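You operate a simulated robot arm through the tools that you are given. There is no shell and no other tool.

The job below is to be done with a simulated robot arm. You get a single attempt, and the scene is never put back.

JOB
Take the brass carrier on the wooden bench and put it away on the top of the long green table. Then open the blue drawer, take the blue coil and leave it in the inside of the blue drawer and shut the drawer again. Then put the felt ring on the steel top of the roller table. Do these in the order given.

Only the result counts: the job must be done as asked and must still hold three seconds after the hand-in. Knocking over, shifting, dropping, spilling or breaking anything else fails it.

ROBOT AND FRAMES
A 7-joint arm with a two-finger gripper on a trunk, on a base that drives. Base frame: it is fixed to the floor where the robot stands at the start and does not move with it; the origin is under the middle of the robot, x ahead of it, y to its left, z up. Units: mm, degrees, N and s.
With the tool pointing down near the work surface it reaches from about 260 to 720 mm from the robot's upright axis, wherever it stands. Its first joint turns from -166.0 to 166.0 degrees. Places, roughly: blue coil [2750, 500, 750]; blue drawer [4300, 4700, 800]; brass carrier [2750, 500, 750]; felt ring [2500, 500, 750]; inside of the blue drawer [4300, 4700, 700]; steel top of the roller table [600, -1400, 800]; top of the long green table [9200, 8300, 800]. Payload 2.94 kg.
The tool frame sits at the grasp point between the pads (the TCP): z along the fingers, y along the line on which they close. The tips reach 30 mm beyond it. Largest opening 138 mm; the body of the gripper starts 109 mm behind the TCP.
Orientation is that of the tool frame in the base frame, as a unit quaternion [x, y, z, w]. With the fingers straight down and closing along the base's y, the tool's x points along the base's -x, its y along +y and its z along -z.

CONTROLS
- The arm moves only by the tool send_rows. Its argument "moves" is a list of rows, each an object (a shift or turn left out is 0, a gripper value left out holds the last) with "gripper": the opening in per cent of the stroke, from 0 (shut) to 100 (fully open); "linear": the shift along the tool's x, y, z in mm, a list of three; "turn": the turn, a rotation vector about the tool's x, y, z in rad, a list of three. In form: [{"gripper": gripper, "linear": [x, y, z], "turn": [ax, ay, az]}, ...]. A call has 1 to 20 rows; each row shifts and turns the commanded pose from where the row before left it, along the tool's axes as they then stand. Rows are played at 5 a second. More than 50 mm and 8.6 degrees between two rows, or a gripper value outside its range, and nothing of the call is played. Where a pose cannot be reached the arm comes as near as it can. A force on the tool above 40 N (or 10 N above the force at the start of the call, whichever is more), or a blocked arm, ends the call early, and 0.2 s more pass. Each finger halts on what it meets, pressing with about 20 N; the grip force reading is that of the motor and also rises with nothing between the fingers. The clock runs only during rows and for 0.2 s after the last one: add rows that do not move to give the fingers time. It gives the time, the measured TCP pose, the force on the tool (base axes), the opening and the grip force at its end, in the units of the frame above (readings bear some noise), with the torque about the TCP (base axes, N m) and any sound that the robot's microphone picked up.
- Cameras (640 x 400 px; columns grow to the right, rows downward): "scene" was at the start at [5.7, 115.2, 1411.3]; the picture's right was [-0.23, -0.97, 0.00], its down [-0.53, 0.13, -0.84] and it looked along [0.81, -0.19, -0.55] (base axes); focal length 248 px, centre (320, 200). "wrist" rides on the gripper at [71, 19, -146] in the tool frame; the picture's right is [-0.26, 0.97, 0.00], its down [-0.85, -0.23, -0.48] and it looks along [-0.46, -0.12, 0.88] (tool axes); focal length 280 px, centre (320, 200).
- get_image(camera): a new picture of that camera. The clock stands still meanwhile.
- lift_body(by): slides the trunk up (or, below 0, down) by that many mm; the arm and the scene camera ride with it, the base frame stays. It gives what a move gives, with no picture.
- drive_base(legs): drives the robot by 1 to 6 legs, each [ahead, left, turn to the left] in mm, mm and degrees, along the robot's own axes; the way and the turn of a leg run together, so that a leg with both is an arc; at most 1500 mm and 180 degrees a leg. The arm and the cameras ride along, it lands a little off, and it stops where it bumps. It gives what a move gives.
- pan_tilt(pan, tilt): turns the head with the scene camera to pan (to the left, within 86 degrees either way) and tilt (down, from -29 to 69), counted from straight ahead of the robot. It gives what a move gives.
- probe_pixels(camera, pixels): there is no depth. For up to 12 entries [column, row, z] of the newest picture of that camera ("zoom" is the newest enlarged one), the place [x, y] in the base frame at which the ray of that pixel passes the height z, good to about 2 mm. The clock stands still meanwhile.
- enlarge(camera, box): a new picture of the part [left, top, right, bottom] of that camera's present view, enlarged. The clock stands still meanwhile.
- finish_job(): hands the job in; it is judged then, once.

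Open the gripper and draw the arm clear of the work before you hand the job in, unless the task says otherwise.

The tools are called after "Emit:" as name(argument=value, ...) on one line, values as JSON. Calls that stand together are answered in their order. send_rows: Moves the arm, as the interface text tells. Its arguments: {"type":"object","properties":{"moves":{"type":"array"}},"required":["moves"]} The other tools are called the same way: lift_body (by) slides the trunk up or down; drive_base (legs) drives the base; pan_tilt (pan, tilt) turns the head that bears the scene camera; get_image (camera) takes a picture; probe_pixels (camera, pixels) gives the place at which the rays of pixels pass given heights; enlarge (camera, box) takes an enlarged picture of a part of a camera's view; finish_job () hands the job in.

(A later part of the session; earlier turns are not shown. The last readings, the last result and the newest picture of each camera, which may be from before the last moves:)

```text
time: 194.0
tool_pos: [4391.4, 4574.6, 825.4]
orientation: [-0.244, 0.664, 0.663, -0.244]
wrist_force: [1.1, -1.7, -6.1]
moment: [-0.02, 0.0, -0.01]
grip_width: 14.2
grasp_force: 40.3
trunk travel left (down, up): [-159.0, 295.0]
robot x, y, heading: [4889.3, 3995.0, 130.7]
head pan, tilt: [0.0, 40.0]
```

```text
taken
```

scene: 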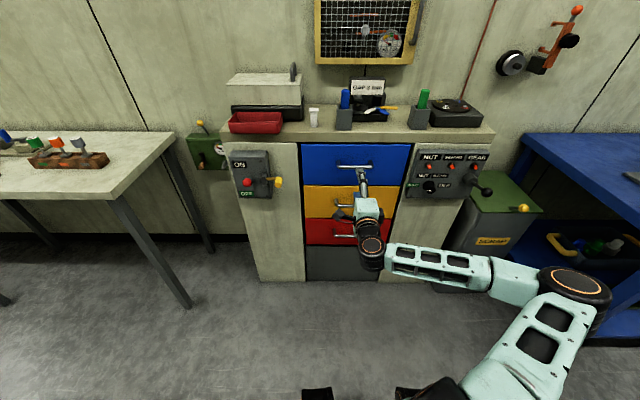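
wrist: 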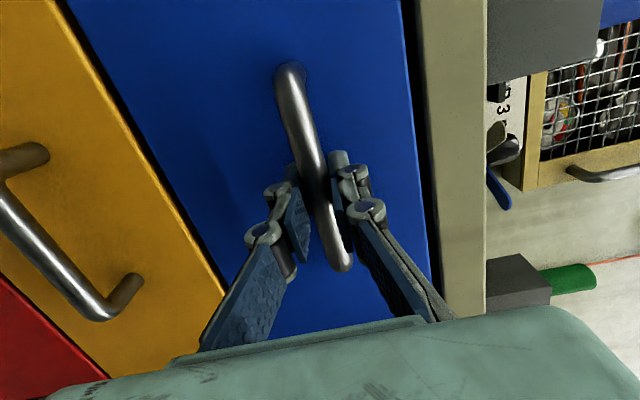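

Gripped the bar (14.2 mm). I pull gently along the tool axis and watch the force.

Emit:
send_rows(moves=[{"gripper": 0, "linear": [0, 0, -8]}, {"linear": [0, 0, -12]}, {"linear": [0, 0, -15]}, {}])

Emit:
get_image(camera="wrist")

```text
time: 195.0
tool_pos: [4412.0, 4549.3, 825.3]
orientation: [-0.243, 0.663, 0.665, -0.243]
wrist_force: [4.7, 5.2, -2.6]
moment: [0.05, -0.04, 0.35]
grip_width: 14.1
grasp_force: 40.4
trunk travel left (down, up): [-159.0, 295.0]
robot x, y, heading: [4896.7, 3990.7, 130.2]
head pan, tilt: [0.0, 40.0]
```

```text
taken
```

wrist: 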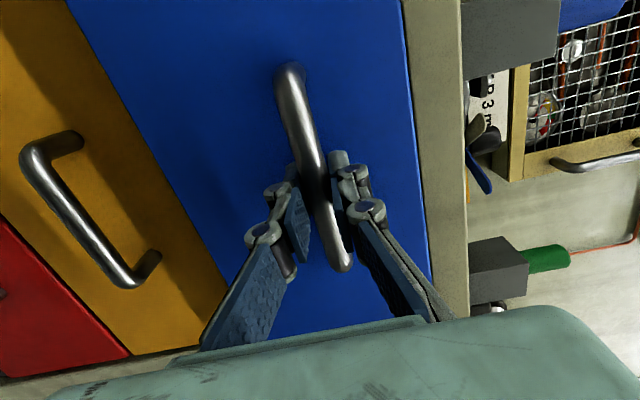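

The drawer follows with little force. I continue pulling ~195 mm more.

Emit:
send_rows(moves=[{"gripper": 0, "linear": [0, 0, -20]}, {"linear": [0, 0, -25]}, {"linear": [0, 0, -25]}, {"linear": [0, 0, -25]}, {"linear": [0, 0, -25]}, {}])

Emit:
send_rows(moves=[{"gripper": 0, "linear": [0, 0, -25]}, {"linear": [0, 0, -25]}, {"linear": [0, 0, -25]}, {}])

Emit:
get_image(camera="scene")

Emit:
get_image(camera="wrist")

```text
time: 196.4
tool_pos: [4489.2, 4455.8, 825.5]
orientation: [-0.245, 0.664, 0.663, -0.245]
wrist_force: [7.4, 3.8, -0.3]
moment: [0.03, -0.04, -0.09]
grip_width: 14.2
grasp_force: 40.2
trunk travel left (down, up): [-159.0, 295.0]
robot x, y, heading: [4894.6, 3998.8, 130.6]
head pan, tilt: [0.0, 40.0]
```

```text
time: 197.4
tool_pos: [4534.6, 4400.6, 825.4]
orientation: [-0.243, 0.662, 0.665, -0.246]
wrist_force: [-0.3, 1.0, 13.0]
moment: [-0.01, -0.01, 1.07]
grip_width: 14.2
grasp_force: 40.7
out of reach, approached as far as the arm can: row 3
trunk travel left (down, up): [-159.0, 295.0]
robot x, y, heading: [4887.6, 3994.7, 130.4]
head pan, tilt: [0.0, 40.0]
```

```text
taken
```

scene: 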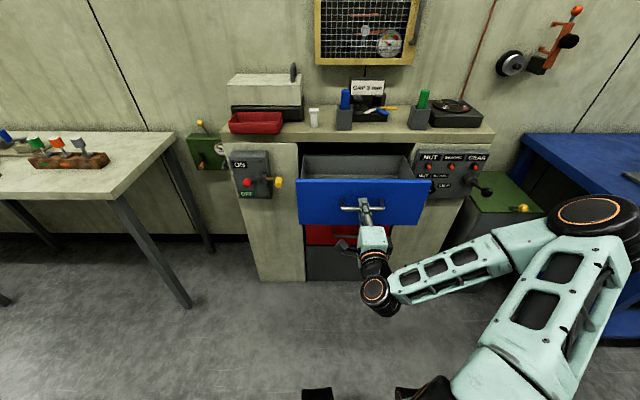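

```text
taken
```

wrist: 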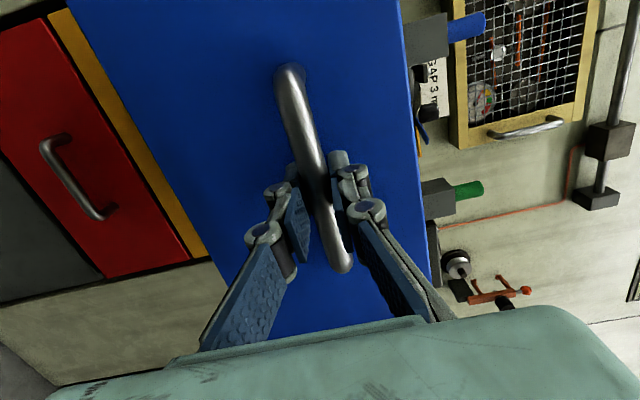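

The drawer is open ~225 mm and empty inside. I release the handle and back the base away.

Emit:
send_rows(moves=[{"gripper": 20}, {"gripper": 40}, {"gripper": 60}, {}, {}])

Emit:
drive_base(legs=[[-330, 0, 0]])

Emit:
get_image(camera="scene")

```text
time: 198.6
tool_pos: [4535.2, 4403.7, 822.9]
orientation: [-0.244, 0.663, 0.664, -0.245]
wrist_force: [0.4, 0.3, 0.2]
moment: [0.0, 0.0, 0.03]
grip_width: 82.8
grasp_force: 0.2
trunk travel left (down, up): [-159.0, 295.0]
robot x, y, heading: [4891.9, 3991.9, 130.4]
head pan, tilt: [0.0, 40.0]
```

```text
time: 200.8
tool_pos: [4744.5, 4151.1, 823.1]
orientation: [-0.248, 0.662, 0.662, -0.249]
wrist_force: [-0.8, -0.1, -0.4]
moment: [-0.03, -0.03, -0.03]
grip_width: 82.9
grasp_force: 0.0
trunk travel left (down, up): [-159.0, 295.0]
robot x, y, heading: [5105.2, 3745.5, 130.9]
head pan, tilt: [0.0, 40.0]
```

```text
taken
```

scene: 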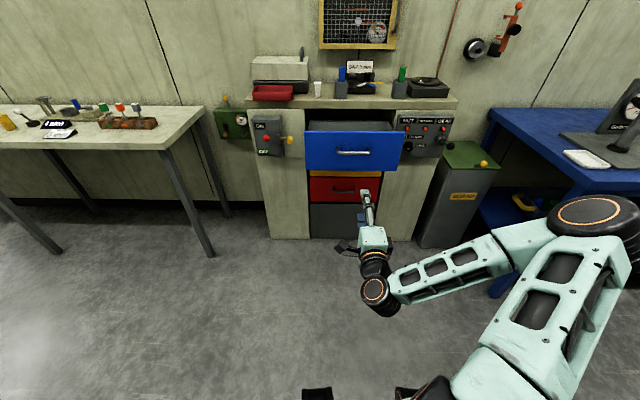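

The drawer stays open. I raise the trunk, extend slightly and turn the tool back to pointing down.

Emit:
lift_body(by=290)

Emit:
send_rows(moves=[{"gripper": 60, "linear": [0, 0, 40]}, {"linear": [0, 0, 40]}, {"turn": [0.0806, 0.0806, -0.0806]}, {"turn": [0.0806, 0.0806, -0.0806]}, {"turn": [0.0806, 0.0806, -0.0806]}, {"turn": [0.0806, 0.0806, -0.0806]}, {"turn": [0.0806, 0.0806, -0.0806]}, {"turn": [0.0806, 0.0806, -0.0806]}, {"turn": [0.0806, 0.0806, -0.0806]}, {"turn": [0.0806, 0.0806, -0.0806]}, {"turn": [0.0806, 0.0806, -0.0806]}, {"turn": [0.0806, 0.0806, -0.0806]}, {"turn": [0.0806, 0.0806, -0.0806]}, {"turn": [0.0806, 0.0806, -0.0806]}, {"turn": [0.0806, 0.0806, -0.0806]}, {"turn": [0.0806, 0.0806, -0.0806]}, {"turn": [0.0806, 0.0806, -0.0806]}, {}])

```text
time: 203.7
tool_pos: [4744.3, 4151.3, 1112.6]
orientation: [-0.248, 0.662, 0.663, -0.248]
wrist_force: [-0.5, -0.4, -0.5]
moment: [0.03, -0.04, -0.03]
grip_width: 82.7
grasp_force: 0.1
trunk travel left (down, up): [-449.0, 5.0]
robot x, y, heading: [5105.1, 3747.0, 131.0]
head pan, tilt: [0.0, 40.0]
```

```text
time: 207.5
tool_pos: [4691.9, 4210.9, 1113.9]
orientation: [0.91, -0.414, 0.001, -0.001]
wrist_force: [0.1, -0.7, 0.1]
moment: [0.01, 0.0, 0.0]
grip_width: 82.8
grasp_force: 0.2
trunk travel left (down, up): [-449.0, 5.0]
robot x, y, heading: [5109.3, 3744.4, 131.2]
head pan, tilt: [0.0, 40.0]
```

Tool is down again. In the last scene picture dark feet of my base are visible at the bottom (302-332,388) and (395+,388); I probe them to learn the base's footprint, and retract the arm.

Emit:
probe_pixels(camera="scene", pixels=[[303, 388, 0], [332, 388, 0], [396, 388, 0], [303, 388, 100], [332, 388, 100], [396, 388, 100]])

Emit:
send_rows(moves=[{"gripper": 60, "linear": [44, 0, 0]}, {"linear": [44, 0, 0]}, {"linear": [44, 0, 0]}, {"linear": [44, 0, 0]}, {"linear": [44, 0, 0]}, {}])

```text
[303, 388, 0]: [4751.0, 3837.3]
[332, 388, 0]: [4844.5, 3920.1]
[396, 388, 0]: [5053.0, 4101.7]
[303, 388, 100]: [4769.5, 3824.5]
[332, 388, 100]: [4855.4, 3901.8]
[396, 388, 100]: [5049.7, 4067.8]
```

```text
time: 208.9
tool_pos: [4835.8, 4045.2, 1110.7]
orientation: [0.91, -0.415, 0.0, 0.0]
wrist_force: [0.5, 0.6, -0.6]
moment: [0.03, 0.01, 0.0]
grip_width: 82.7
grasp_force: 0.0
trunk travel left (down, up): [-449.0, 5.0]
robot x, y, heading: [5109.0, 3743.2, 130.9]
head pan, tilt: [0.0, 40.0]
```

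My base reaches about 300 mm ahead of the axis at floor level, so near the bench I can get the axis to ~245-260 mm from its edge at most. I turn to face back along the corridor, drive to the bench and turn toward it.

Emit:
drive_base(legs=[[0, 0, 89], [1300, 0, 0], [1300, 0, 0]])

Emit:
pan_tilt(pan=0, tilt=30)

Emit:
get_image(camera="scene")

```text
time: 225.3
tool_pos: [2857.8, 1778.6, 1111.1]
orientation: [0.937, 0.349, 0.0, 0.001]
wrist_force: [0.2, 0.2, 0.0]
moment: [-0.02, 0.01, -0.01]
grip_width: 82.8
grasp_force: 0.2
trunk travel left (down, up): [-449.0, 5.0]
robot x, y, heading: [3162.2, 2050.9, -139.3]
head pan, tilt: [0.0, 40.0]
```

```text
time: 226.0
tool_pos: [2858.6, 1779.6, 1111.1]
orientation: [0.937, 0.349, -0.001, 0.001]
wrist_force: [0.0, -0.2, -0.2]
moment: [-0.03, 0.0, 0.0]
grip_width: 82.7
grasp_force: 0.1
trunk travel left (down, up): [-449.0, 5.0]
robot x, y, heading: [3160.0, 2046.5, -139.1]
head pan, tilt: [0.0, 30.0]
```

```text
taken
```

scene: 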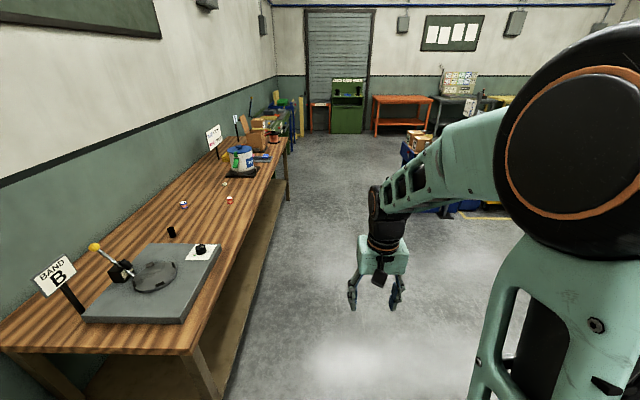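

The bench is on the left with coils visible. I drive 1.28 m on and turn left to face the bench.

Emit:
drive_base(legs=[[1284, -60, 0], [0, 0, 89]])

Emit:
pan_tilt(pan=0, tilt=50)

Emit:
get_image(camera="scene")

Emit:
get_image(camera="wrist")

```text
time: 236.6
tool_pos: [2364.4, 914.8, 1110.3]
orientation: [0.421, 0.907, -0.001, 0.001]
wrist_force: [0.4, 0.1, -0.2]
moment: [-0.01, 0.01, 0.01]
grip_width: 83.1
grasp_force: 0.0
trunk travel left (down, up): [-449.0, 5.0]
robot x, y, heading: [2099.7, 1220.3, -49.7]
head pan, tilt: [0.0, 30.0]
```

```text
time: 237.4
tool_pos: [2363.7, 914.7, 1110.5]
orientation: [0.421, 0.907, 0.0, 0.001]
wrist_force: [-0.3, -0.1, -0.6]
moment: [0.01, -0.02, -0.02]
grip_width: 82.6
grasp_force: 0.0
trunk travel left (down, up): [-449.0, 5.0]
robot x, y, heading: [2100.8, 1221.5, -50.0]
head pan, tilt: [0.0, 50.0]
```

```text
taken
```

scene: 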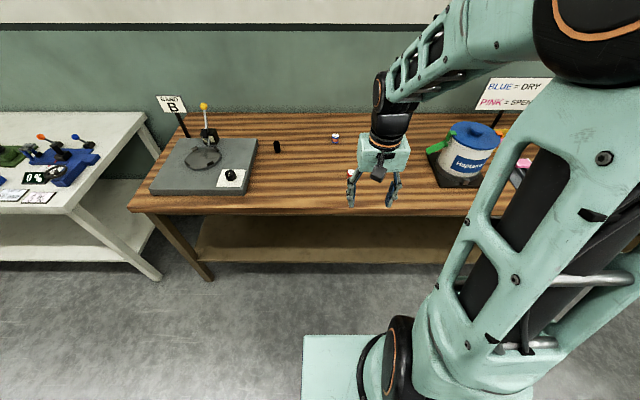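

```text
taken
```

wrist: 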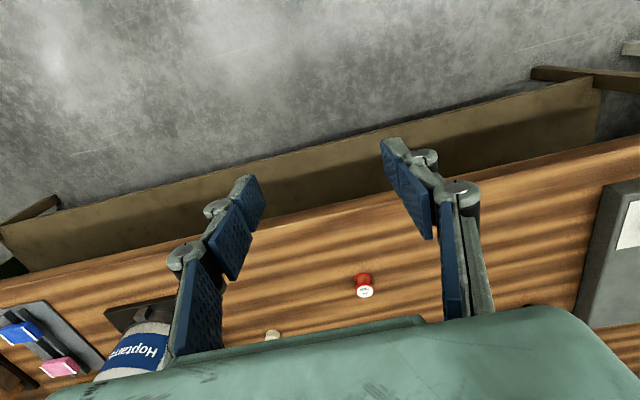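

I refine the bench edge distance from this view before getting close.

Emit:
enlarge(camera="scene", box=[220, 180, 380, 280])

Emit:
probe_pixels(camera="zoom", pixels=[[100, 132, 825], [500, 138, 825], [100, 322, 0], [300, 325, 300], [300, 325, 250], [300, 325, 200], [300, 263, 250]])

```text
4.00 times, centred on (300, 230) of scene
```

zoom: 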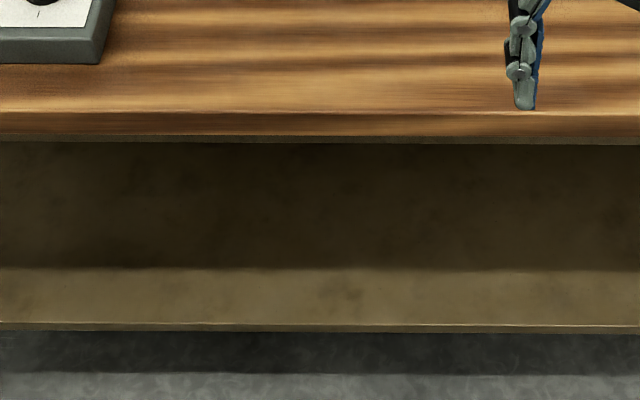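

```text
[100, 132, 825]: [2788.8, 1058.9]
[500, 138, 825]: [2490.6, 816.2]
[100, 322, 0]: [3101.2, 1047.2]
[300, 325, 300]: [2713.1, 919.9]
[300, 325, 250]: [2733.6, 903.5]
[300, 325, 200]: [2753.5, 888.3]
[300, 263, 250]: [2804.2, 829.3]
```

Bench edge is ~590 mm ahead of my axis, the shelf ~60 mm further in. I drive 312 mm ahead and 62 mm left, which keeps the base clear of the shelf.

Emit:
drive_base(legs=[[312, 62, 0]])

Emit:
get_image(camera="wrist")

Emit:
get_image(camera="scene")

```text
time: 239.5
tool_pos: [2608.9, 717.4, 1111.0]
orientation: [0.422, 0.906, 0.0, 0.001]
wrist_force: [0.9, -1.2, -0.8]
moment: [0.0, -0.01, 0.0]
grip_width: 82.8
grasp_force: 0.0
trunk travel left (down, up): [-449.0, 5.0]
robot x, y, heading: [2346.1, 1024.7, -49.7]
head pan, tilt: [0.0, 50.0]
```

```text
taken
```

wrist: 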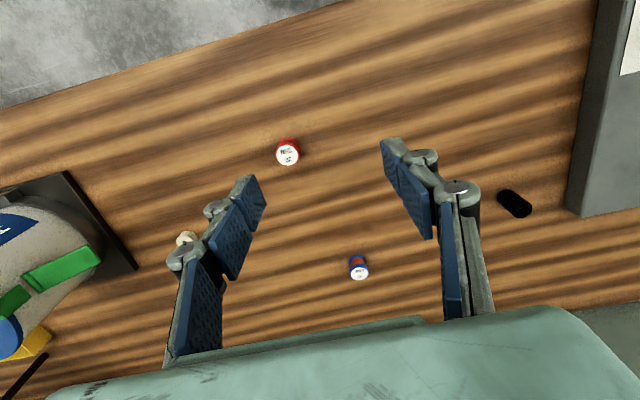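

```text
taken
```

scene: 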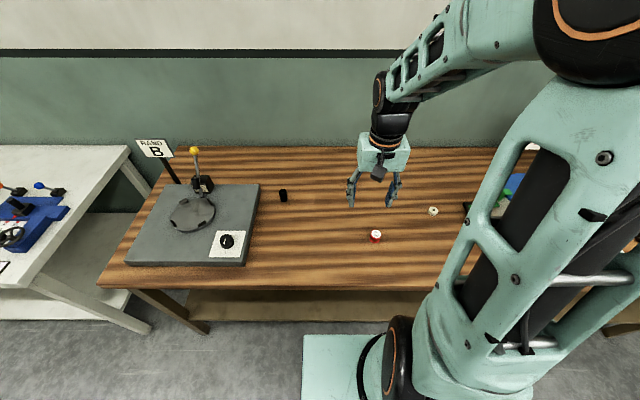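

The blue coil at (359,274) is about 705 mm from my axis, within reach. I extend 250 mm toward it and descend to ~z 990 to look.

Emit:
send_rows(moves=[{"gripper": 60, "linear": [-42, -0.9, 0]}, {"linear": [-42, -0.9, 0]}, {"linear": [-42, -0.9, 0]}, {"linear": [-42, -0.9, 0]}, {"linear": [-42, -0.9, 0]}, {"linear": [-42, -0.7, 0]}, {"linear": [0, 0, 40]}, {"linear": [0, 0, 40]}, {"linear": [0, 0, 40]}, {}])

Emit:
get_image(camera="wrist")

```text
time: 241.7
tool_pos: [2768.2, 517.9, 992.4]
orientation: [0.422, 0.907, 0.0, 0.002]
wrist_force: [0.6, 0.2, -0.3]
moment: [-0.03, -0.02, 0.02]
grip_width: 82.7
grasp_force: 0.1
trunk travel left (down, up): [-449.0, 5.0]
robot x, y, heading: [2344.5, 1022.1, -49.8]
head pan, tilt: [0.0, 50.0]
```

```text
taken
```

wrist: 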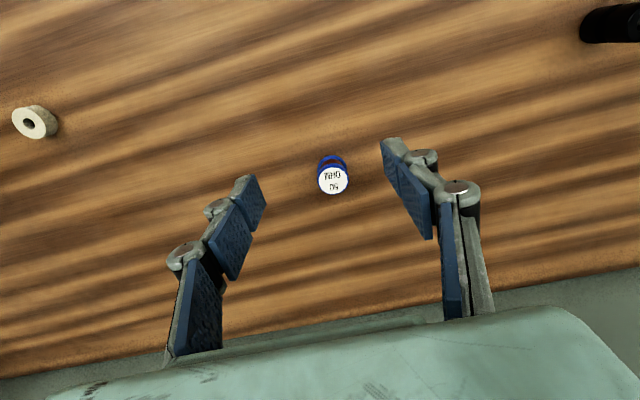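

I enlarge the coil region and probe its top and bottom flanges.

Emit:
enlarge(camera="wrist", box=[285, 145, 381, 205])

Emit:
probe_pixels(camera="zoom", pixels=[[322, 235, 860], [215, 235, 860], [428, 235, 860], [322, 130, 860], [322, 332, 860], [320, 90, 828]])

```text
6.67 times, centred on (333, 175) of wrist
```

zoom: 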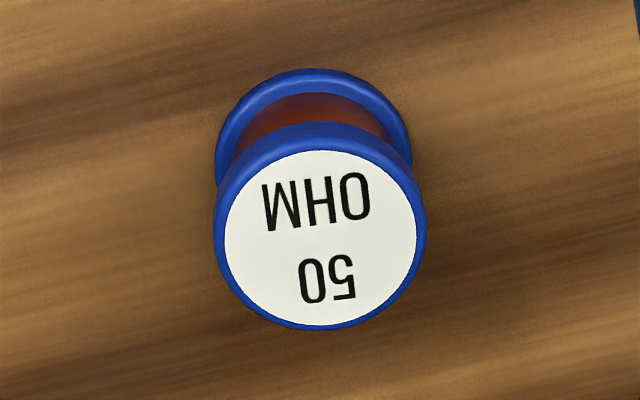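

```text
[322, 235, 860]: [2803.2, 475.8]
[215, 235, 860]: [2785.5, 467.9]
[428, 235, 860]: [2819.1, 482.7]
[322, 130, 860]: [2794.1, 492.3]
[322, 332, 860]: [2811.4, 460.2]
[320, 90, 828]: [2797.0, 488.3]
```

Coil centre ≈ (2805,475.5), ~35 mm wide, top z≈855. I extend the last 56 mm at this height, then will lower using the trunk to keep maximum reach.

Emit:
send_rows(moves=[{"gripper": 60, "linear": [-30, 0.5, 0]}, {"linear": [-26, 0.4, 0]}, {}])

Emit:
get_image(camera="wrist")

```text
time: 242.5
tool_pos: [2803.9, 478.1, 995.2]
orientation: [0.422, 0.907, 0.0, 0.0]
wrist_force: [0.6, -0.4, -0.2]
moment: [-0.04, 0.0, -0.01]
grip_width: 82.7
grasp_force: 0.2
trunk travel left (down, up): [-449.0, 5.0]
robot x, y, heading: [2338.0, 1024.7, -50.1]
head pan, tilt: [0.0, 50.0]
```

```text
taken
```

wrist: 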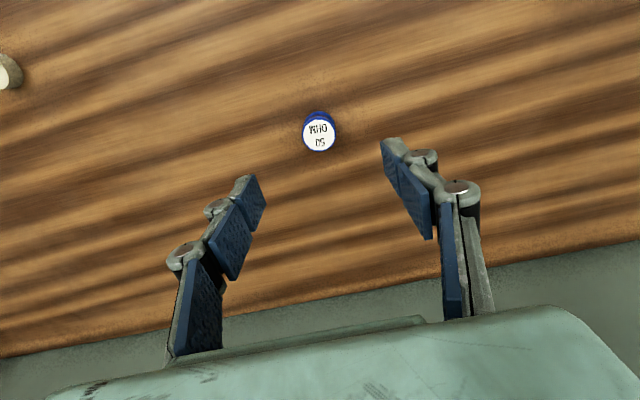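

I probe the coil's top centre (319,135) at z 855 for the final offset.

Emit:
enlarge(camera="wrist", box=[271, 100, 367, 160])

Emit:
probe_pixels(camera="wrist", pixels=[[319, 134.5, 855], [320, 129, 855]])

```text
6.67 times, centred on (319, 130) of wrist
```

zoom: 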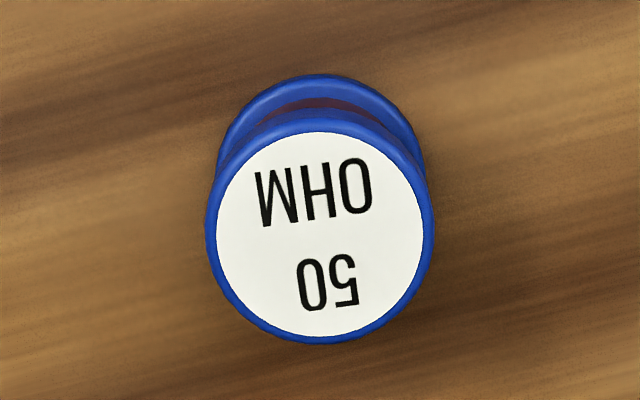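

```text
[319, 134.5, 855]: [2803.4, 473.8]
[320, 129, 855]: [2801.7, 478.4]
```

I correct by tool x −5, y −1 and lower the trunk 118 mm, then check.

Emit:
send_rows(moves=[{"gripper": 60, "linear": [-5, -1, 0]}, {}])

Emit:
lift_body(by=-118)

Emit:
get_image(camera="wrist")

```text
time: 243.1
tool_pos: [2806.9, 475.2, 993.4]
orientation: [0.422, 0.907, -0.001, 0.001]
wrist_force: [0.0, 0.8, -0.6]
moment: [-0.02, 0.01, 0.0]
grip_width: 82.7
grasp_force: 0.0
trunk travel left (down, up): [-449.0, 5.0]
robot x, y, heading: [2340.8, 1022.1, -49.7]
head pan, tilt: [0.0, 50.0]
```

```text
time: 244.6
tool_pos: [2808.1, 476.3, 874.8]
orientation: [0.421, 0.907, 0.0, 0.001]
wrist_force: [0.3, -0.7, 0.3]
moment: [0.02, -0.04, -0.02]
grip_width: 82.8
grasp_force: 0.0
trunk travel left (down, up): [-331.0, 123.0]
robot x, y, heading: [2343.6, 1024.0, -50.0]
head pan, tilt: [0.0, 50.0]
```

```text
taken
```

wrist: 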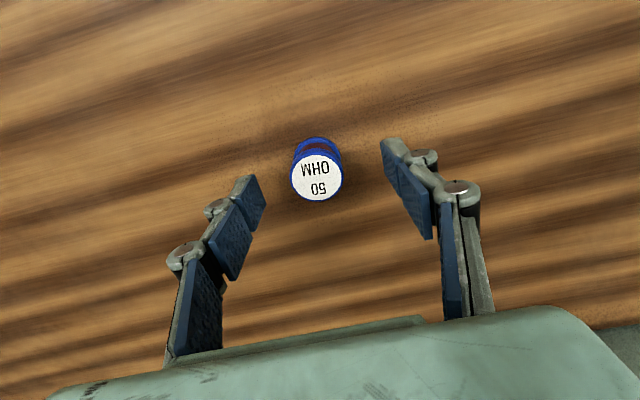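

Coil is centred between the pads (316,179). I lower 16 mm more with the trunk and read the force.

Emit:
lift_body(by=-15)

Emit:
get_image(camera="wrist")

```text
time: 245.2
tool_pos: [2807.6, 474.1, 860.0]
orientation: [0.422, 0.907, -0.001, 0.001]
wrist_force: [0.7, -0.9, 0.6]
moment: [0.02, 0.02, 0.0]
grip_width: 83.0
grasp_force: 0.1
trunk travel left (down, up): [-316.0, 138.0]
robot x, y, heading: [2343.8, 1022.2, -49.9]
head pan, tilt: [0.0, 50.0]
```

```text
taken
```

wrist: 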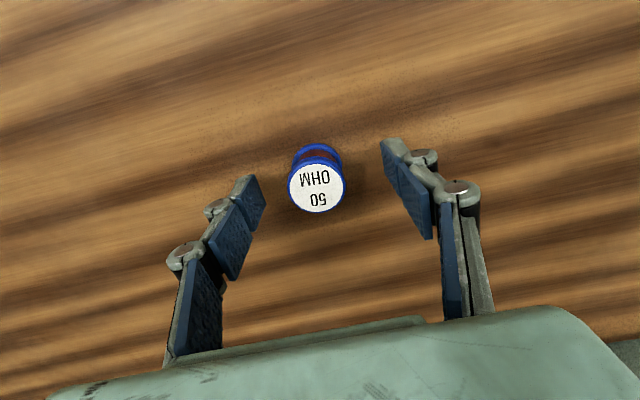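

No contact. I lower 3 mm more so the pads also meet the lower flange, then close.

Emit:
lift_body(by=-3)

Emit:
send_rows(moves=[{"gripper": 40}, {"gripper": 20}, {"gripper": 0}, {}, {}, {}, {}])

Emit:
get_image(camera="wrist")

```text
time: 245.8
tool_pos: [2807.5, 475.4, 858.0]
orientation: [0.422, 0.907, 0.0, 0.001]
wrist_force: [-0.2, 0.3, 0.3]
moment: [-0.01, -0.05, -0.02]
grip_width: 82.9
grasp_force: 0.0
trunk travel left (down, up): [-313.0, 141.0]
robot x, y, heading: [2342.8, 1024.4, -49.8]
head pan, tilt: [0.0, 50.0]
```

```text
time: 247.4
tool_pos: [2806.4, 475.3, 856.7]
orientation: [0.423, 0.906, -0.001, 0.0]
wrist_force: [0.1, -0.3, 0.6]
moment: [0.01, 0.01, 0.0]
grip_width: 35.0
grasp_force: 19.9
trunk travel left (down, up): [-313.0, 141.0]
robot x, y, heading: [2343.4, 1026.1, -49.9]
head pan, tilt: [0.0, 50.0]
```

```text
taken
```

wrist: 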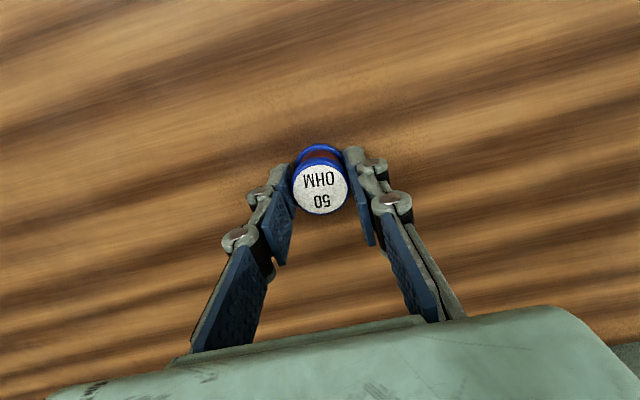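

Gripped at 35 mm, 20 N. I lift with the trunk.

Emit:
lift_body(by=138)

Emit:
send_rows(moves=[{"gripper": 0, "linear": [30, 0, -30]}, {"linear": [30, 0, -30]}, {"linear": [35, 0, -30]}, {"linear": [44, 0, -20]}, {"linear": [44, 0, 0]}, {"linear": [44, 0, 0]}, {"linear": [44, 0, 0]}, {"linear": [40, 0, 0]}, {}])

Emit:
get_image(camera="wrist")

```text
time: 249.0
tool_pos: [2807.8, 474.6, 995.1]
orientation: [0.422, 0.906, 0.0, -0.001]
wrist_force: [0.2, -0.2, -0.9]
moment: [0.02, -0.02, -0.01]
grip_width: 34.8
grasp_force: 20.3
trunk travel left (down, up): [-451.0, 3.0]
robot x, y, heading: [2340.8, 1020.0, -50.0]
head pan, tilt: [0.0, 50.0]
```

```text
time: 251.0
tool_pos: [2609.2, 715.1, 1102.0]
orientation: [0.422, 0.907, -0.001, 0.001]
wrist_force: [-0.8, -0.1, -1.1]
moment: [0.01, 0.03, 0.0]
grip_width: 34.7
grasp_force: 20.0
trunk travel left (down, up): [-451.0, 3.0]
robot x, y, heading: [2343.6, 1027.5, -49.7]
head pan, tilt: [0.0, 50.0]
```

```text
taken
```

wrist: 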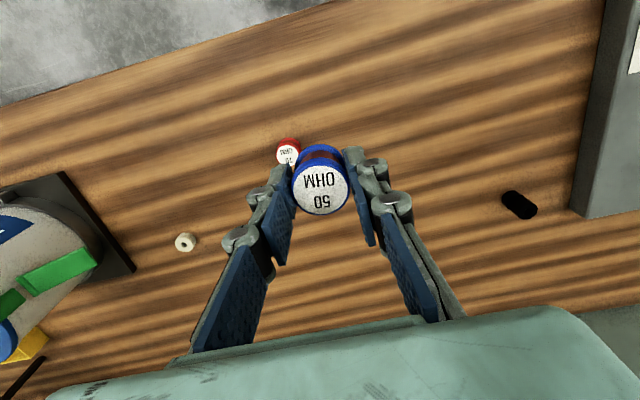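

The coil is held. I back off, turn toward the corridor and drive back toward the cabinet.

Emit:
drive_base(legs=[[-310, 0, 0], [0, 0, 89.5], [1300, 0, 0], [1300, 0, 0]])

Emit:
pan_tilt(pan=25, tilt=30)

Emit:
get_image(camera="scene")

```text
time: 269.2
tool_pos: [4417.8, 3237.2, 1101.9]
orientation: [-0.354, 0.935, -0.001, 0.0]
wrist_force: [-0.2, 0.7, -1.4]
moment: [-0.01, -0.02, 0.02]
grip_width: 34.3
grasp_force: 19.7
trunk travel left (down, up): [-451.0, 3.0]
robot x, y, heading: [4117.5, 2961.1, 41.7]
head pan, tilt: [0.0, 50.0]
```

```text
time: 270.1
tool_pos: [4417.4, 3235.8, 1102.4]
orientation: [-0.353, 0.936, 0.0, 0.001]
wrist_force: [-0.7, 0.0, -0.5]
moment: [0.0, 0.01, 0.0]
grip_width: 34.6
grasp_force: 20.3
trunk travel left (down, up): [-451.0, 3.0]
robot x, y, heading: [4112.7, 2964.2, 41.3]
head pan, tilt: [25.0, 30.0]
```

```text
taken
```

scene: 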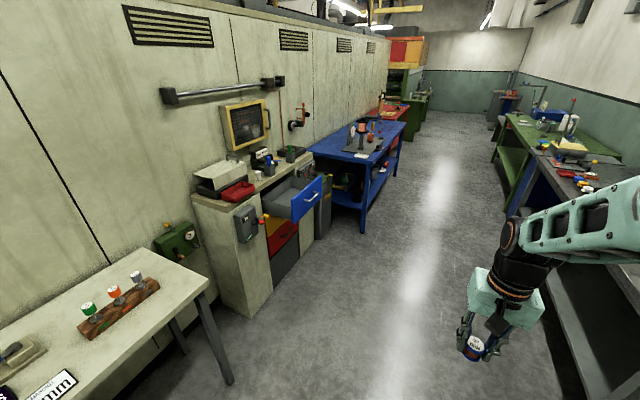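

The drawer is still open. I drive 1.25 m on and turn left to face it.

Emit:
drive_base(legs=[[1240, 0, 0], [0, 0, 88.5]])

Emit:
pan_tilt(pan=0, tilt=45)

Emit:
get_image(camera="scene")

Emit:
get_image(camera="wrist")

```text
time: 280.2
tool_pos: [4788.8, 4089.2, 1102.0]
orientation: [0.905, -0.426, -0.002, 0.001]
wrist_force: [0.7, -0.7, -0.6]
moment: [-0.01, -0.02, -0.03]
grip_width: 34.3
grasp_force: 19.8
trunk travel left (down, up): [-451.0, 3.0]
robot x, y, heading: [5052.2, 3777.9, 129.4]
head pan, tilt: [25.0, 30.0]
```

```text
time: 281.1
tool_pos: [4789.3, 4089.3, 1103.3]
orientation: [0.904, -0.427, -0.001, -0.001]
wrist_force: [0.0, 0.5, -0.7]
moment: [-0.04, -0.01, 0.0]
grip_width: 34.5
grasp_force: 19.9
trunk travel left (down, up): [-451.0, 3.0]
robot x, y, heading: [5052.7, 3779.6, 129.5]
head pan, tilt: [0.0, 45.0]
```

```text
taken
```

scene: 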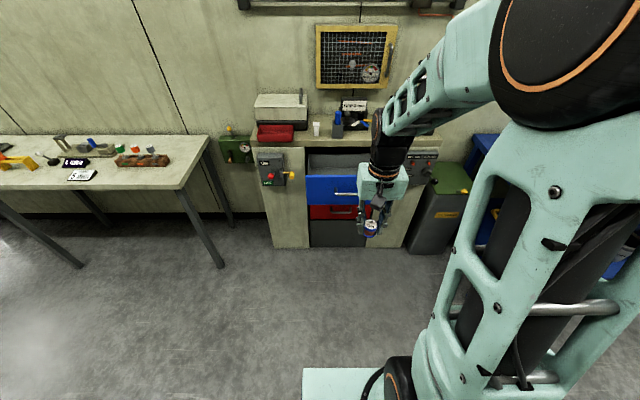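

```text
taken
```

wrist: 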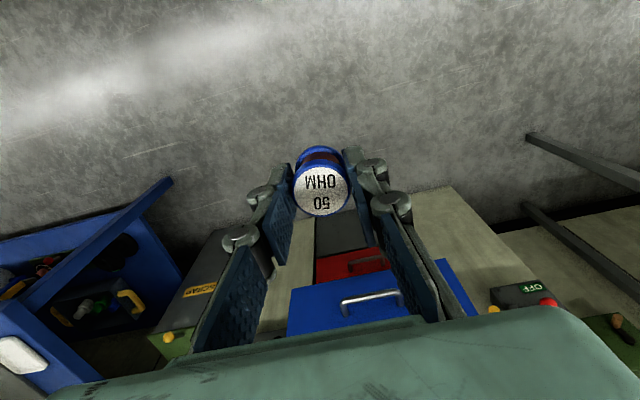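

I'm aligned with the drawer (u≈200). I drive 430 mm ahead, arm held high at z 1103.

Emit:
drive_base(legs=[[430, 0, 0.5]])

Emit:
pan_tilt(pan=0, tilt=55)

Emit:
get_image(camera="scene")

Emit:
get_image(camera="wrist")

```text
time: 283.7
tool_pos: [4509.5, 4417.2, 1102.1]
orientation: [0.907, -0.421, 0.0, 0.0]
wrist_force: [0.0, 0.0, -1.1]
moment: [-0.03, 0.01, 0.01]
grip_width: 34.6
grasp_force: 19.8
trunk travel left (down, up): [-451.0, 3.0]
robot x, y, heading: [4776.5, 4109.8, 130.3]
head pan, tilt: [0.0, 45.0]
```

```text
time: 284.4
tool_pos: [4508.3, 4417.2, 1102.3]
orientation: [0.907, -0.421, -0.001, -0.001]
wrist_force: [0.7, 0.0, -1.1]
moment: [0.0, 0.0, 0.0]
grip_width: 34.4
grasp_force: 20.3
trunk travel left (down, up): [-451.0, 3.0]
robot x, y, heading: [4776.2, 4110.2, 130.3]
head pan, tilt: [0.0, 55.0]
```

```text
taken
```

scene: 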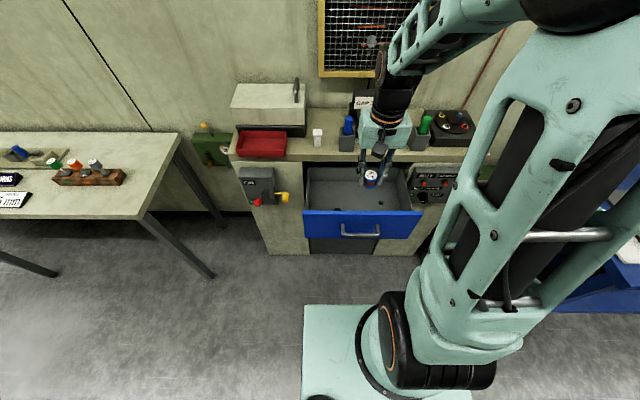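

```text
taken
```

wrist: 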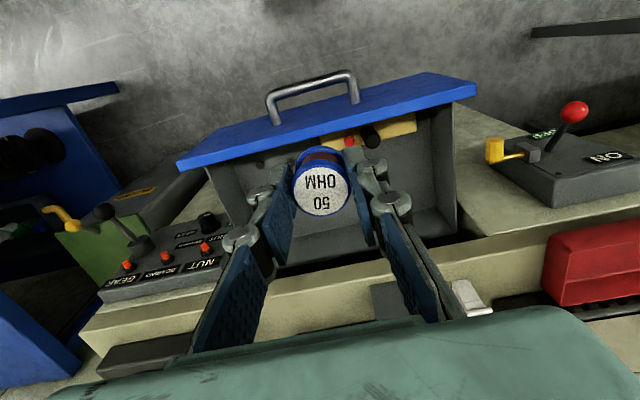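

The drawer interior seems to hold something near its front wall. I enlarge both views.

Emit:
enlarge(camera="wrist", box=[200, 70, 488, 250])

Emit:
enlarge(camera="scene", box=[292, 155, 436, 245])

```text
2.22 times, centred on (344, 160) of wrist
```

zoom: 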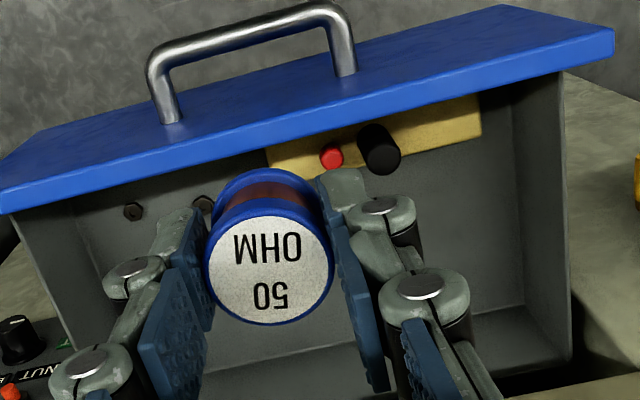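

```text
4.44 times, centred on (364, 200) of scene
```

zoom: 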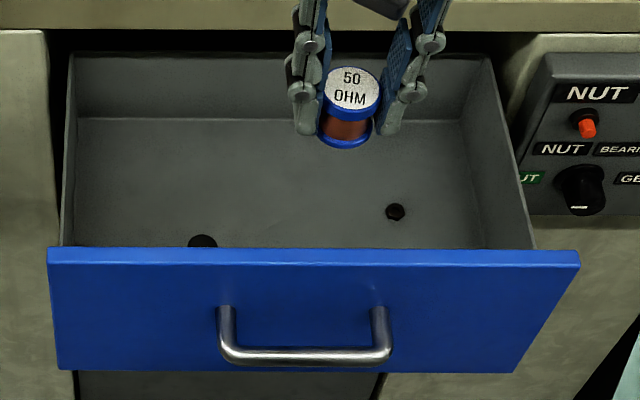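

There are already things in the drawer: a yellow plate with a red/black knob front-left and small dark nuts. The middle-back area is clear. I probe the drawer geometry.

Emit:
probe_pixels(camera="zoom", pixels=[[47, 250, 891], [580, 252, 891], [77, 119, 730], [465, 121, 730], [395, 212, 735], [202, 240, 750], [270, 175, 730], [68, 55, 850], [490, 57, 850], [62, 245, 850], [535, 249, 850]])

Emit:
probe_pixels(camera="wrist", pixels=[[259, 165, 735], [291, 161, 735], [349, 140, 740], [371, 138, 760], [478, 83, 891], [176, 163, 891], [450, 130, 735]])

```text
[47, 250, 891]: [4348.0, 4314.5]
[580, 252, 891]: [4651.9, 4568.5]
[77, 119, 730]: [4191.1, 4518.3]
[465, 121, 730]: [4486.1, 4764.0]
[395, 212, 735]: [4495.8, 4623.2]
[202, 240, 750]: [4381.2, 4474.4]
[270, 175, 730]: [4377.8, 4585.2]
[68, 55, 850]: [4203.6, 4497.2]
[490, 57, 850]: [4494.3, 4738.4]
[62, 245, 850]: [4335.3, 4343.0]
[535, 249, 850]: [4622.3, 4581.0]
```

```text
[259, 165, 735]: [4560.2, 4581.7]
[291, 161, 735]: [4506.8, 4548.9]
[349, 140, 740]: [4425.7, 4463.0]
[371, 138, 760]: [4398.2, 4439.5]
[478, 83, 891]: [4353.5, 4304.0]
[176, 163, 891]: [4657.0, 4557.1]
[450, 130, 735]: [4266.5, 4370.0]
```

The clear spot at u≈203, out≈88 is (4415,4543). I move the coil above it (tool x −156, y −10) and descend to about z 850 to check clearances.

Emit:
send_rows(moves=[{"gripper": 0, "linear": [-39, -2.4, 0]}, {"linear": [-39, -2.4, 0]}, {"linear": [-39, -2.4, 0]}, {"linear": [-39, -2.4, 0]}, {}, {"linear": [0, 0, 40]}, {"linear": [0, 0, 40]}, {"linear": [0, 0, 40]}, {"linear": [0, 0, 40]}, {"linear": [0, 0, 40]}, {"linear": [0, 0, 40]}, {}])

Emit:
get_image(camera="wrist")

Emit:
enlarge(camera="scene", box=[292, 155, 436, 245])

```text
time: 287.0
tool_pos: [4414.8, 4543.1, 864.3]
orientation: [0.907, -0.421, -0.001, -0.001]
wrist_force: [0.5, -0.2, -1.3]
moment: [0.01, 0.01, -0.02]
grip_width: 34.3
grasp_force: 20.1
trunk travel left (down, up): [-451.0, 3.0]
robot x, y, heading: [4778.7, 4108.5, 130.4]
head pan, tilt: [0.0, 55.0]
```

```text
taken
```

wrist: 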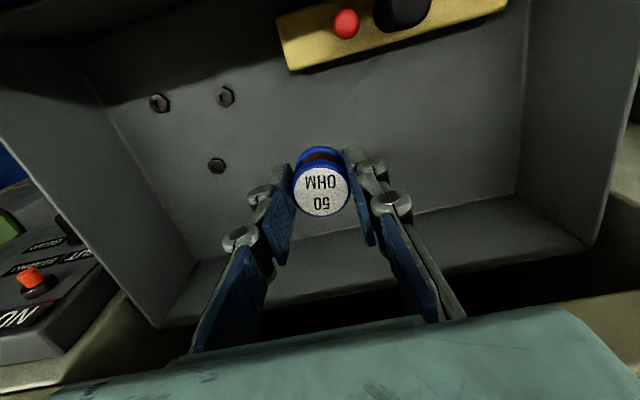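

```text
4.44 times, centred on (364, 200) of scene
```

zoom: 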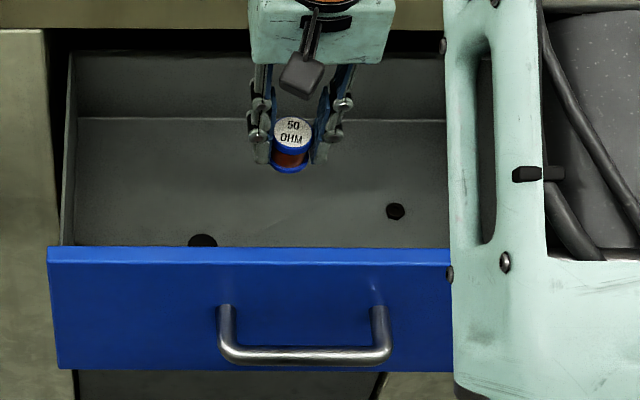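

The floor around the coil is clear; three nuts at wrist (160,103),(225,97),(217,166). I triangulate the floor height with the nut at wrist (217,166) / scene zoom (395,212).

Emit:
probe_pixels(camera="wrist", pixels=[[217, 166, 700], [217, 166, 730], [217, 166, 760]])

Emit:
probe_pixels(camera="zoom", pixels=[[395, 212, 700], [395, 212, 730], [395, 212, 760]])

```text
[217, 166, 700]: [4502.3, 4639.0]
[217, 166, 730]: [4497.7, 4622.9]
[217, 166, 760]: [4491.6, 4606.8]
```

```text
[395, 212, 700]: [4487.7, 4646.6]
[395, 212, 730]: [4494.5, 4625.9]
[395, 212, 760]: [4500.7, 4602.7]
```

The drawer floor is ≈ z 735, so contact is expected near TCP z 768. I descend to ~782, then step.

Emit:
send_rows(moves=[{"gripper": 0, "linear": [0, 0, 30]}, {"linear": [0, 0, 30]}, {"linear": [0, 0, 22]}, {}])

Emit:
send_rows(moves=[{"gripper": 0, "linear": [0, 0, 2]}, {"linear": [0, 0, 2]}, {"linear": [0, 0, 2]}])

Emit:
get_image(camera="wrist")

```text
time: 288.0
tool_pos: [4413.0, 4543.8, 778.5]
orientation: [0.907, -0.421, -0.001, 0.0]
wrist_force: [0.1, -0.4, -1.1]
moment: [0.0, -0.04, 0.03]
grip_width: 34.4
grasp_force: 19.7
trunk travel left (down, up): [-451.0, 3.0]
robot x, y, heading: [4773.2, 4110.6, 130.6]
head pan, tilt: [0.0, 55.0]
```

```text
time: 288.8
tool_pos: [4414.6, 4543.7, 776.7]
orientation: [0.907, -0.421, -0.001, 0.0]
wrist_force: [1.0, -0.1, 11.8]
moment: [-0.08, -0.04, 0.01]
grip_width: 34.2
grasp_force: 19.9
trunk travel left (down, up): [-451.0, 3.0]
robot x, y, heading: [4775.2, 4115.3, 130.3]
head pan, tilt: [0.0, 55.0]
```

```text
taken
```

wrist: 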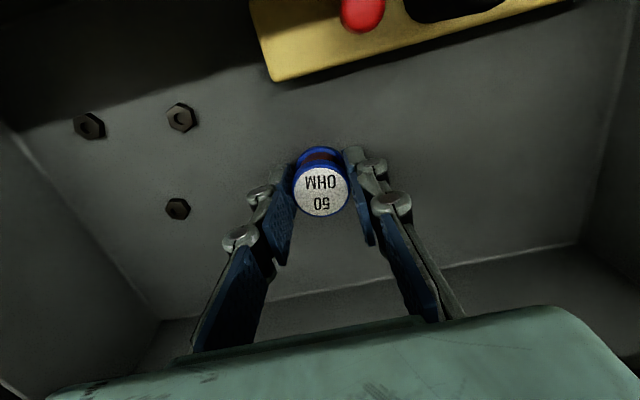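

Contact (11.8 N) at z 776.7. I release gently to 45 % opening.

Emit:
send_rows(moves=[{"gripper": 29}, {"gripper": 34}, {"gripper": 40}, {"gripper": 45}, {}, {}])

Emit:
get_image(camera="wrist")

```text
time: 290.2
tool_pos: [4413.8, 4542.6, 774.8]
orientation: [0.907, -0.421, -0.001, 0.0]
wrist_force: [0.1, 0.6, -0.2]
moment: [0.06, -0.04, 0.01]
grip_width: 61.8
grasp_force: 0.0
trunk travel left (down, up): [-451.0, 3.0]
robot x, y, heading: [4773.1, 4113.4, 130.2]
head pan, tilt: [0.0, 55.0]
```

```text
taken
```

wrist: 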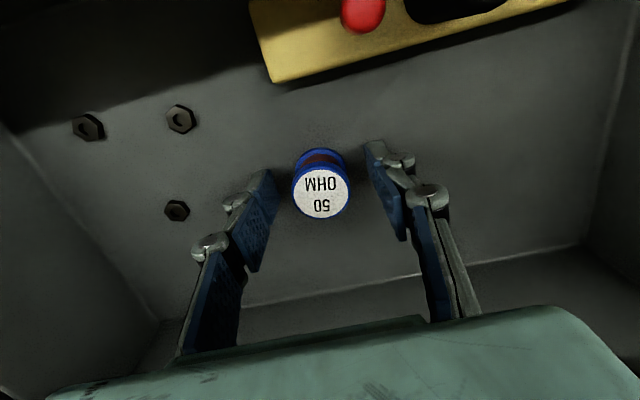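

The coil stands upright in the drawer. I rise straight out, then back the base away.

Emit:
send_rows(moves=[{"gripper": 45, "linear": [0, 0, -15]}, {"linear": [0, 0, -30]}, {"linear": [0, 0, -45]}, {"linear": [0, 0, -45]}, {"linear": [0, 0, -45]}, {"linear": [0, 0, -45]}, {"linear": [0, 0, -45]}, {"linear": [0, 0, -45]}, {"linear": [0, 0, -20]}, {}])

Emit:
drive_base(legs=[[-450, 0, 0]])

Emit:
get_image(camera="wrist")

Emit:
get_image(camera="scene")

```text
time: 292.4
tool_pos: [4416.0, 4541.7, 1109.0]
orientation: [0.907, -0.421, 0.0, 0.0]
wrist_force: [0.0, -0.6, -0.2]
moment: [-0.01, 0.01, -0.02]
grip_width: 61.9
grasp_force: 0.1
trunk travel left (down, up): [-451.0, 3.0]
robot x, y, heading: [4776.9, 4110.8, 130.3]
head pan, tilt: [0.0, 55.0]
```

```text
time: 295.1
tool_pos: [4710.0, 4194.2, 1109.1]
orientation: [0.907, -0.421, -0.001, -0.001]
wrist_force: [0.5, 0.2, 0.6]
moment: [0.02, 0.02, 0.0]
grip_width: 62.2
grasp_force: 0.0
trunk travel left (down, up): [-451.0, 3.0]
robot x, y, heading: [5066.0, 3766.2, 130.5]
head pan, tilt: [0.0, 55.0]
```

```text
taken
```

wrist: 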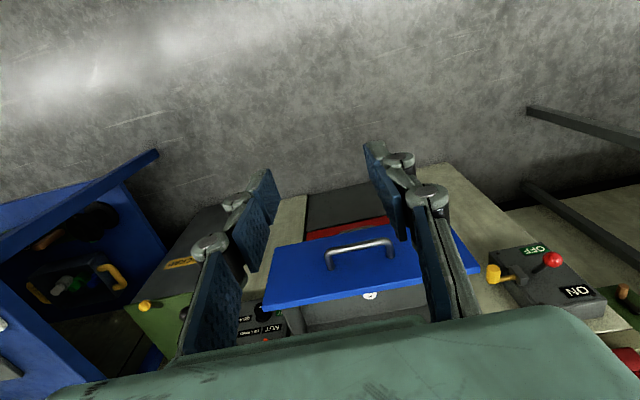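

```text
taken
```

scene: 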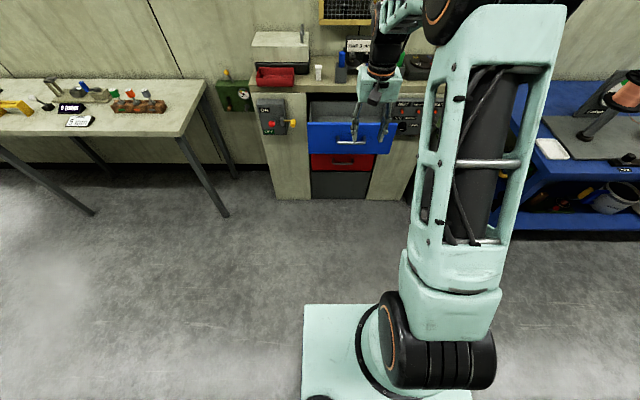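

The coil is visible in the drawer at wrist (370,296). I extend the arm 80 mm and turn the tool horizontal again to shut the drawer by its handle.

Emit:
send_rows(moves=[{"gripper": 60, "linear": [-40, 0, 0]}, {"linear": [-40, 0, 0]}, {"turn": [-0.0806, -0.0806, 0.0806]}, {"turn": [-0.0806, -0.0806, 0.0806]}, {"turn": [-0.0806, -0.0806, 0.0806]}, {"turn": [-0.0806, -0.0806, 0.0806]}, {"turn": [-0.0806, -0.0806, 0.0806]}, {"turn": [-0.0806, -0.0806, 0.0806]}, {"turn": [-0.0806, -0.0806, 0.0806]}, {"turn": [-0.0806, -0.0806, 0.0806]}, {"turn": [-0.0806, -0.0806, 0.0806]}, {"turn": [-0.0806, -0.0806, 0.0806]}, {"turn": [-0.0806, -0.0806, 0.0806]}, {"turn": [-0.0806, -0.0806, 0.0806]}, {"turn": [-0.0806, -0.0806, 0.0806]}, {"turn": [-0.0806, -0.0806, 0.0806]}, {"turn": [-0.0806, -0.0806, 0.0806]}, {}])

Emit:
lift_body(by=-280)

Emit:
get_image(camera="scene")

Emit:
get_image(camera="wrist")

```text
time: 298.9
tool_pos: [4658.6, 4255.2, 1108.7]
orientation: [-0.242, 0.664, 0.664, -0.244]
wrist_force: [-0.5, -0.4, 0.2]
moment: [-0.02, -0.03, -0.02]
grip_width: 82.8
grasp_force: 0.0
trunk travel left (down, up): [-451.0, 3.0]
robot x, y, heading: [5069.6, 3767.1, 130.2]
head pan, tilt: [0.0, 55.0]
```

```text
time: 301.8
tool_pos: [4659.2, 4254.7, 829.2]
orientation: [-0.243, 0.663, 0.664, -0.243]
wrist_force: [-0.7, -0.6, 0.5]
moment: [0.03, 0.0, 0.02]
grip_width: 82.7
grasp_force: 0.0
trunk travel left (down, up): [-171.0, 283.0]
robot x, y, heading: [5068.3, 3762.5, 130.3]
head pan, tilt: [0.0, 55.0]
```

```text
taken
```

scene: 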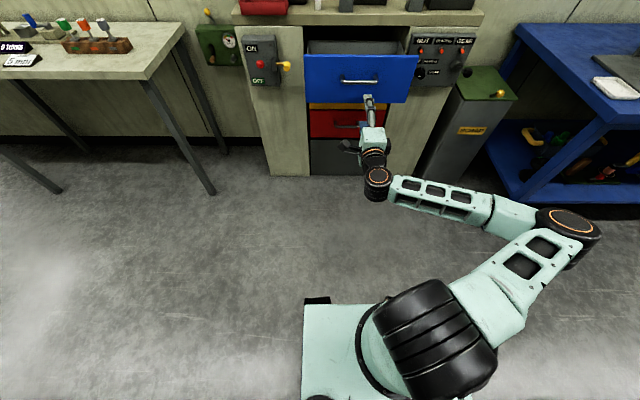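

```text
taken
```

wrist: 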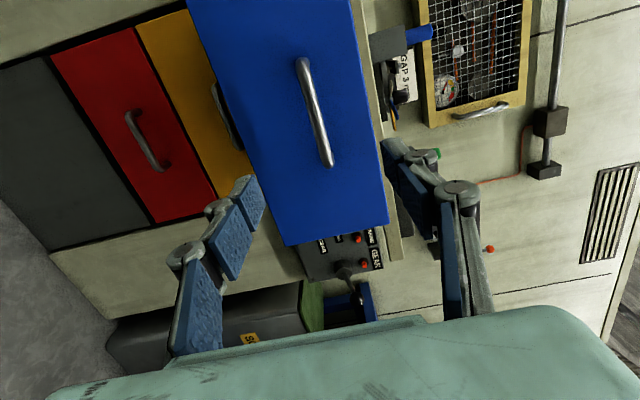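

The handle bar should be ~195 mm ahead. I retract the arm 60 mm, lower 4 mm, then drive 215 mm ahead, leaving ~40 mm to go.

Emit:
send_rows(moves=[{"gripper": 60, "linear": [0, -4, -30]}, {"linear": [0, 0, -30]}, {}])

Emit:
drive_base(legs=[[200, 2, 0]])

Emit:
get_image(camera="wrist")

Emit:
get_image(camera="scene")

```text
time: 302.6
tool_pos: [4699.0, 4207.6, 825.2]
orientation: [-0.244, 0.663, 0.664, -0.243]
wrist_force: [-0.3, 0.8, 0.3]
moment: [0.07, 0.0, -0.02]
grip_width: 83.0
grasp_force: 0.1
trunk travel left (down, up): [-171.0, 283.0]
robot x, y, heading: [5066.5, 3762.1, 130.4]
head pan, tilt: [0.0, 55.0]
```

```text
time: 304.2
tool_pos: [4568.4, 4359.0, 825.9]
orientation: [-0.242, 0.664, 0.665, -0.243]
wrist_force: [-0.1, 0.4, -0.9]
moment: [-0.02, 0.0, 0.01]
grip_width: 82.5
grasp_force: 0.0
trunk travel left (down, up): [-171.0, 283.0]
robot x, y, heading: [4937.5, 3909.2, 130.2]
head pan, tilt: [0.0, 55.0]
```

```text
taken
```

wrist: 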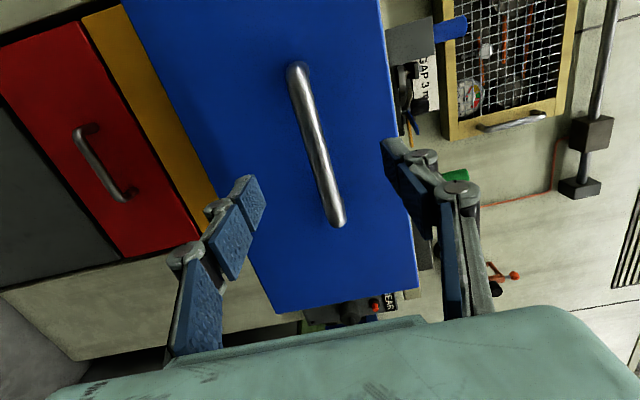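

```text
taken
```

scene: 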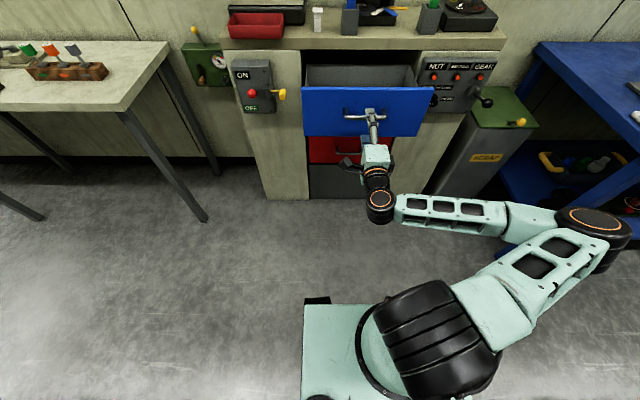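

I advance 57 mm so the bar is between the pads.

Emit:
send_rows(moves=[{"gripper": 60, "linear": [0, 0, 20]}, {"linear": [0, 0, 20]}, {"linear": [0, 0, 17]}, {}])

Emit:
get_image(camera="wrist")

```text
time: 305.2
tool_pos: [4532.5, 4400.4, 825.9]
orientation: [-0.243, 0.664, 0.665, -0.243]
wrist_force: [0.8, -0.6, 0.1]
moment: [0.02, 0.03, -0.01]
grip_width: 82.6
grasp_force: 0.2
trunk travel left (down, up): [-171.0, 283.0]
robot x, y, heading: [4939.6, 3912.3, 129.9]
head pan, tilt: [0.0, 55.0]
```

```text
taken
```

wrist: 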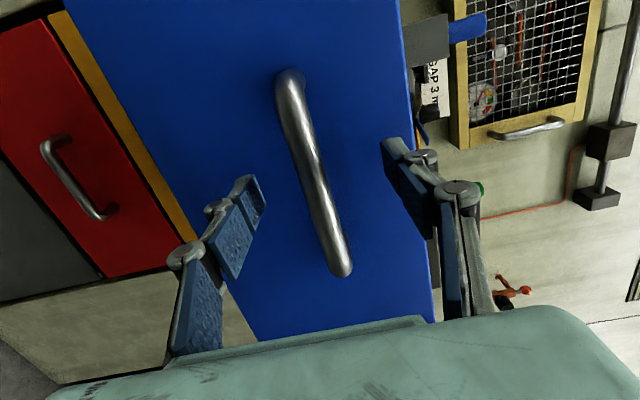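

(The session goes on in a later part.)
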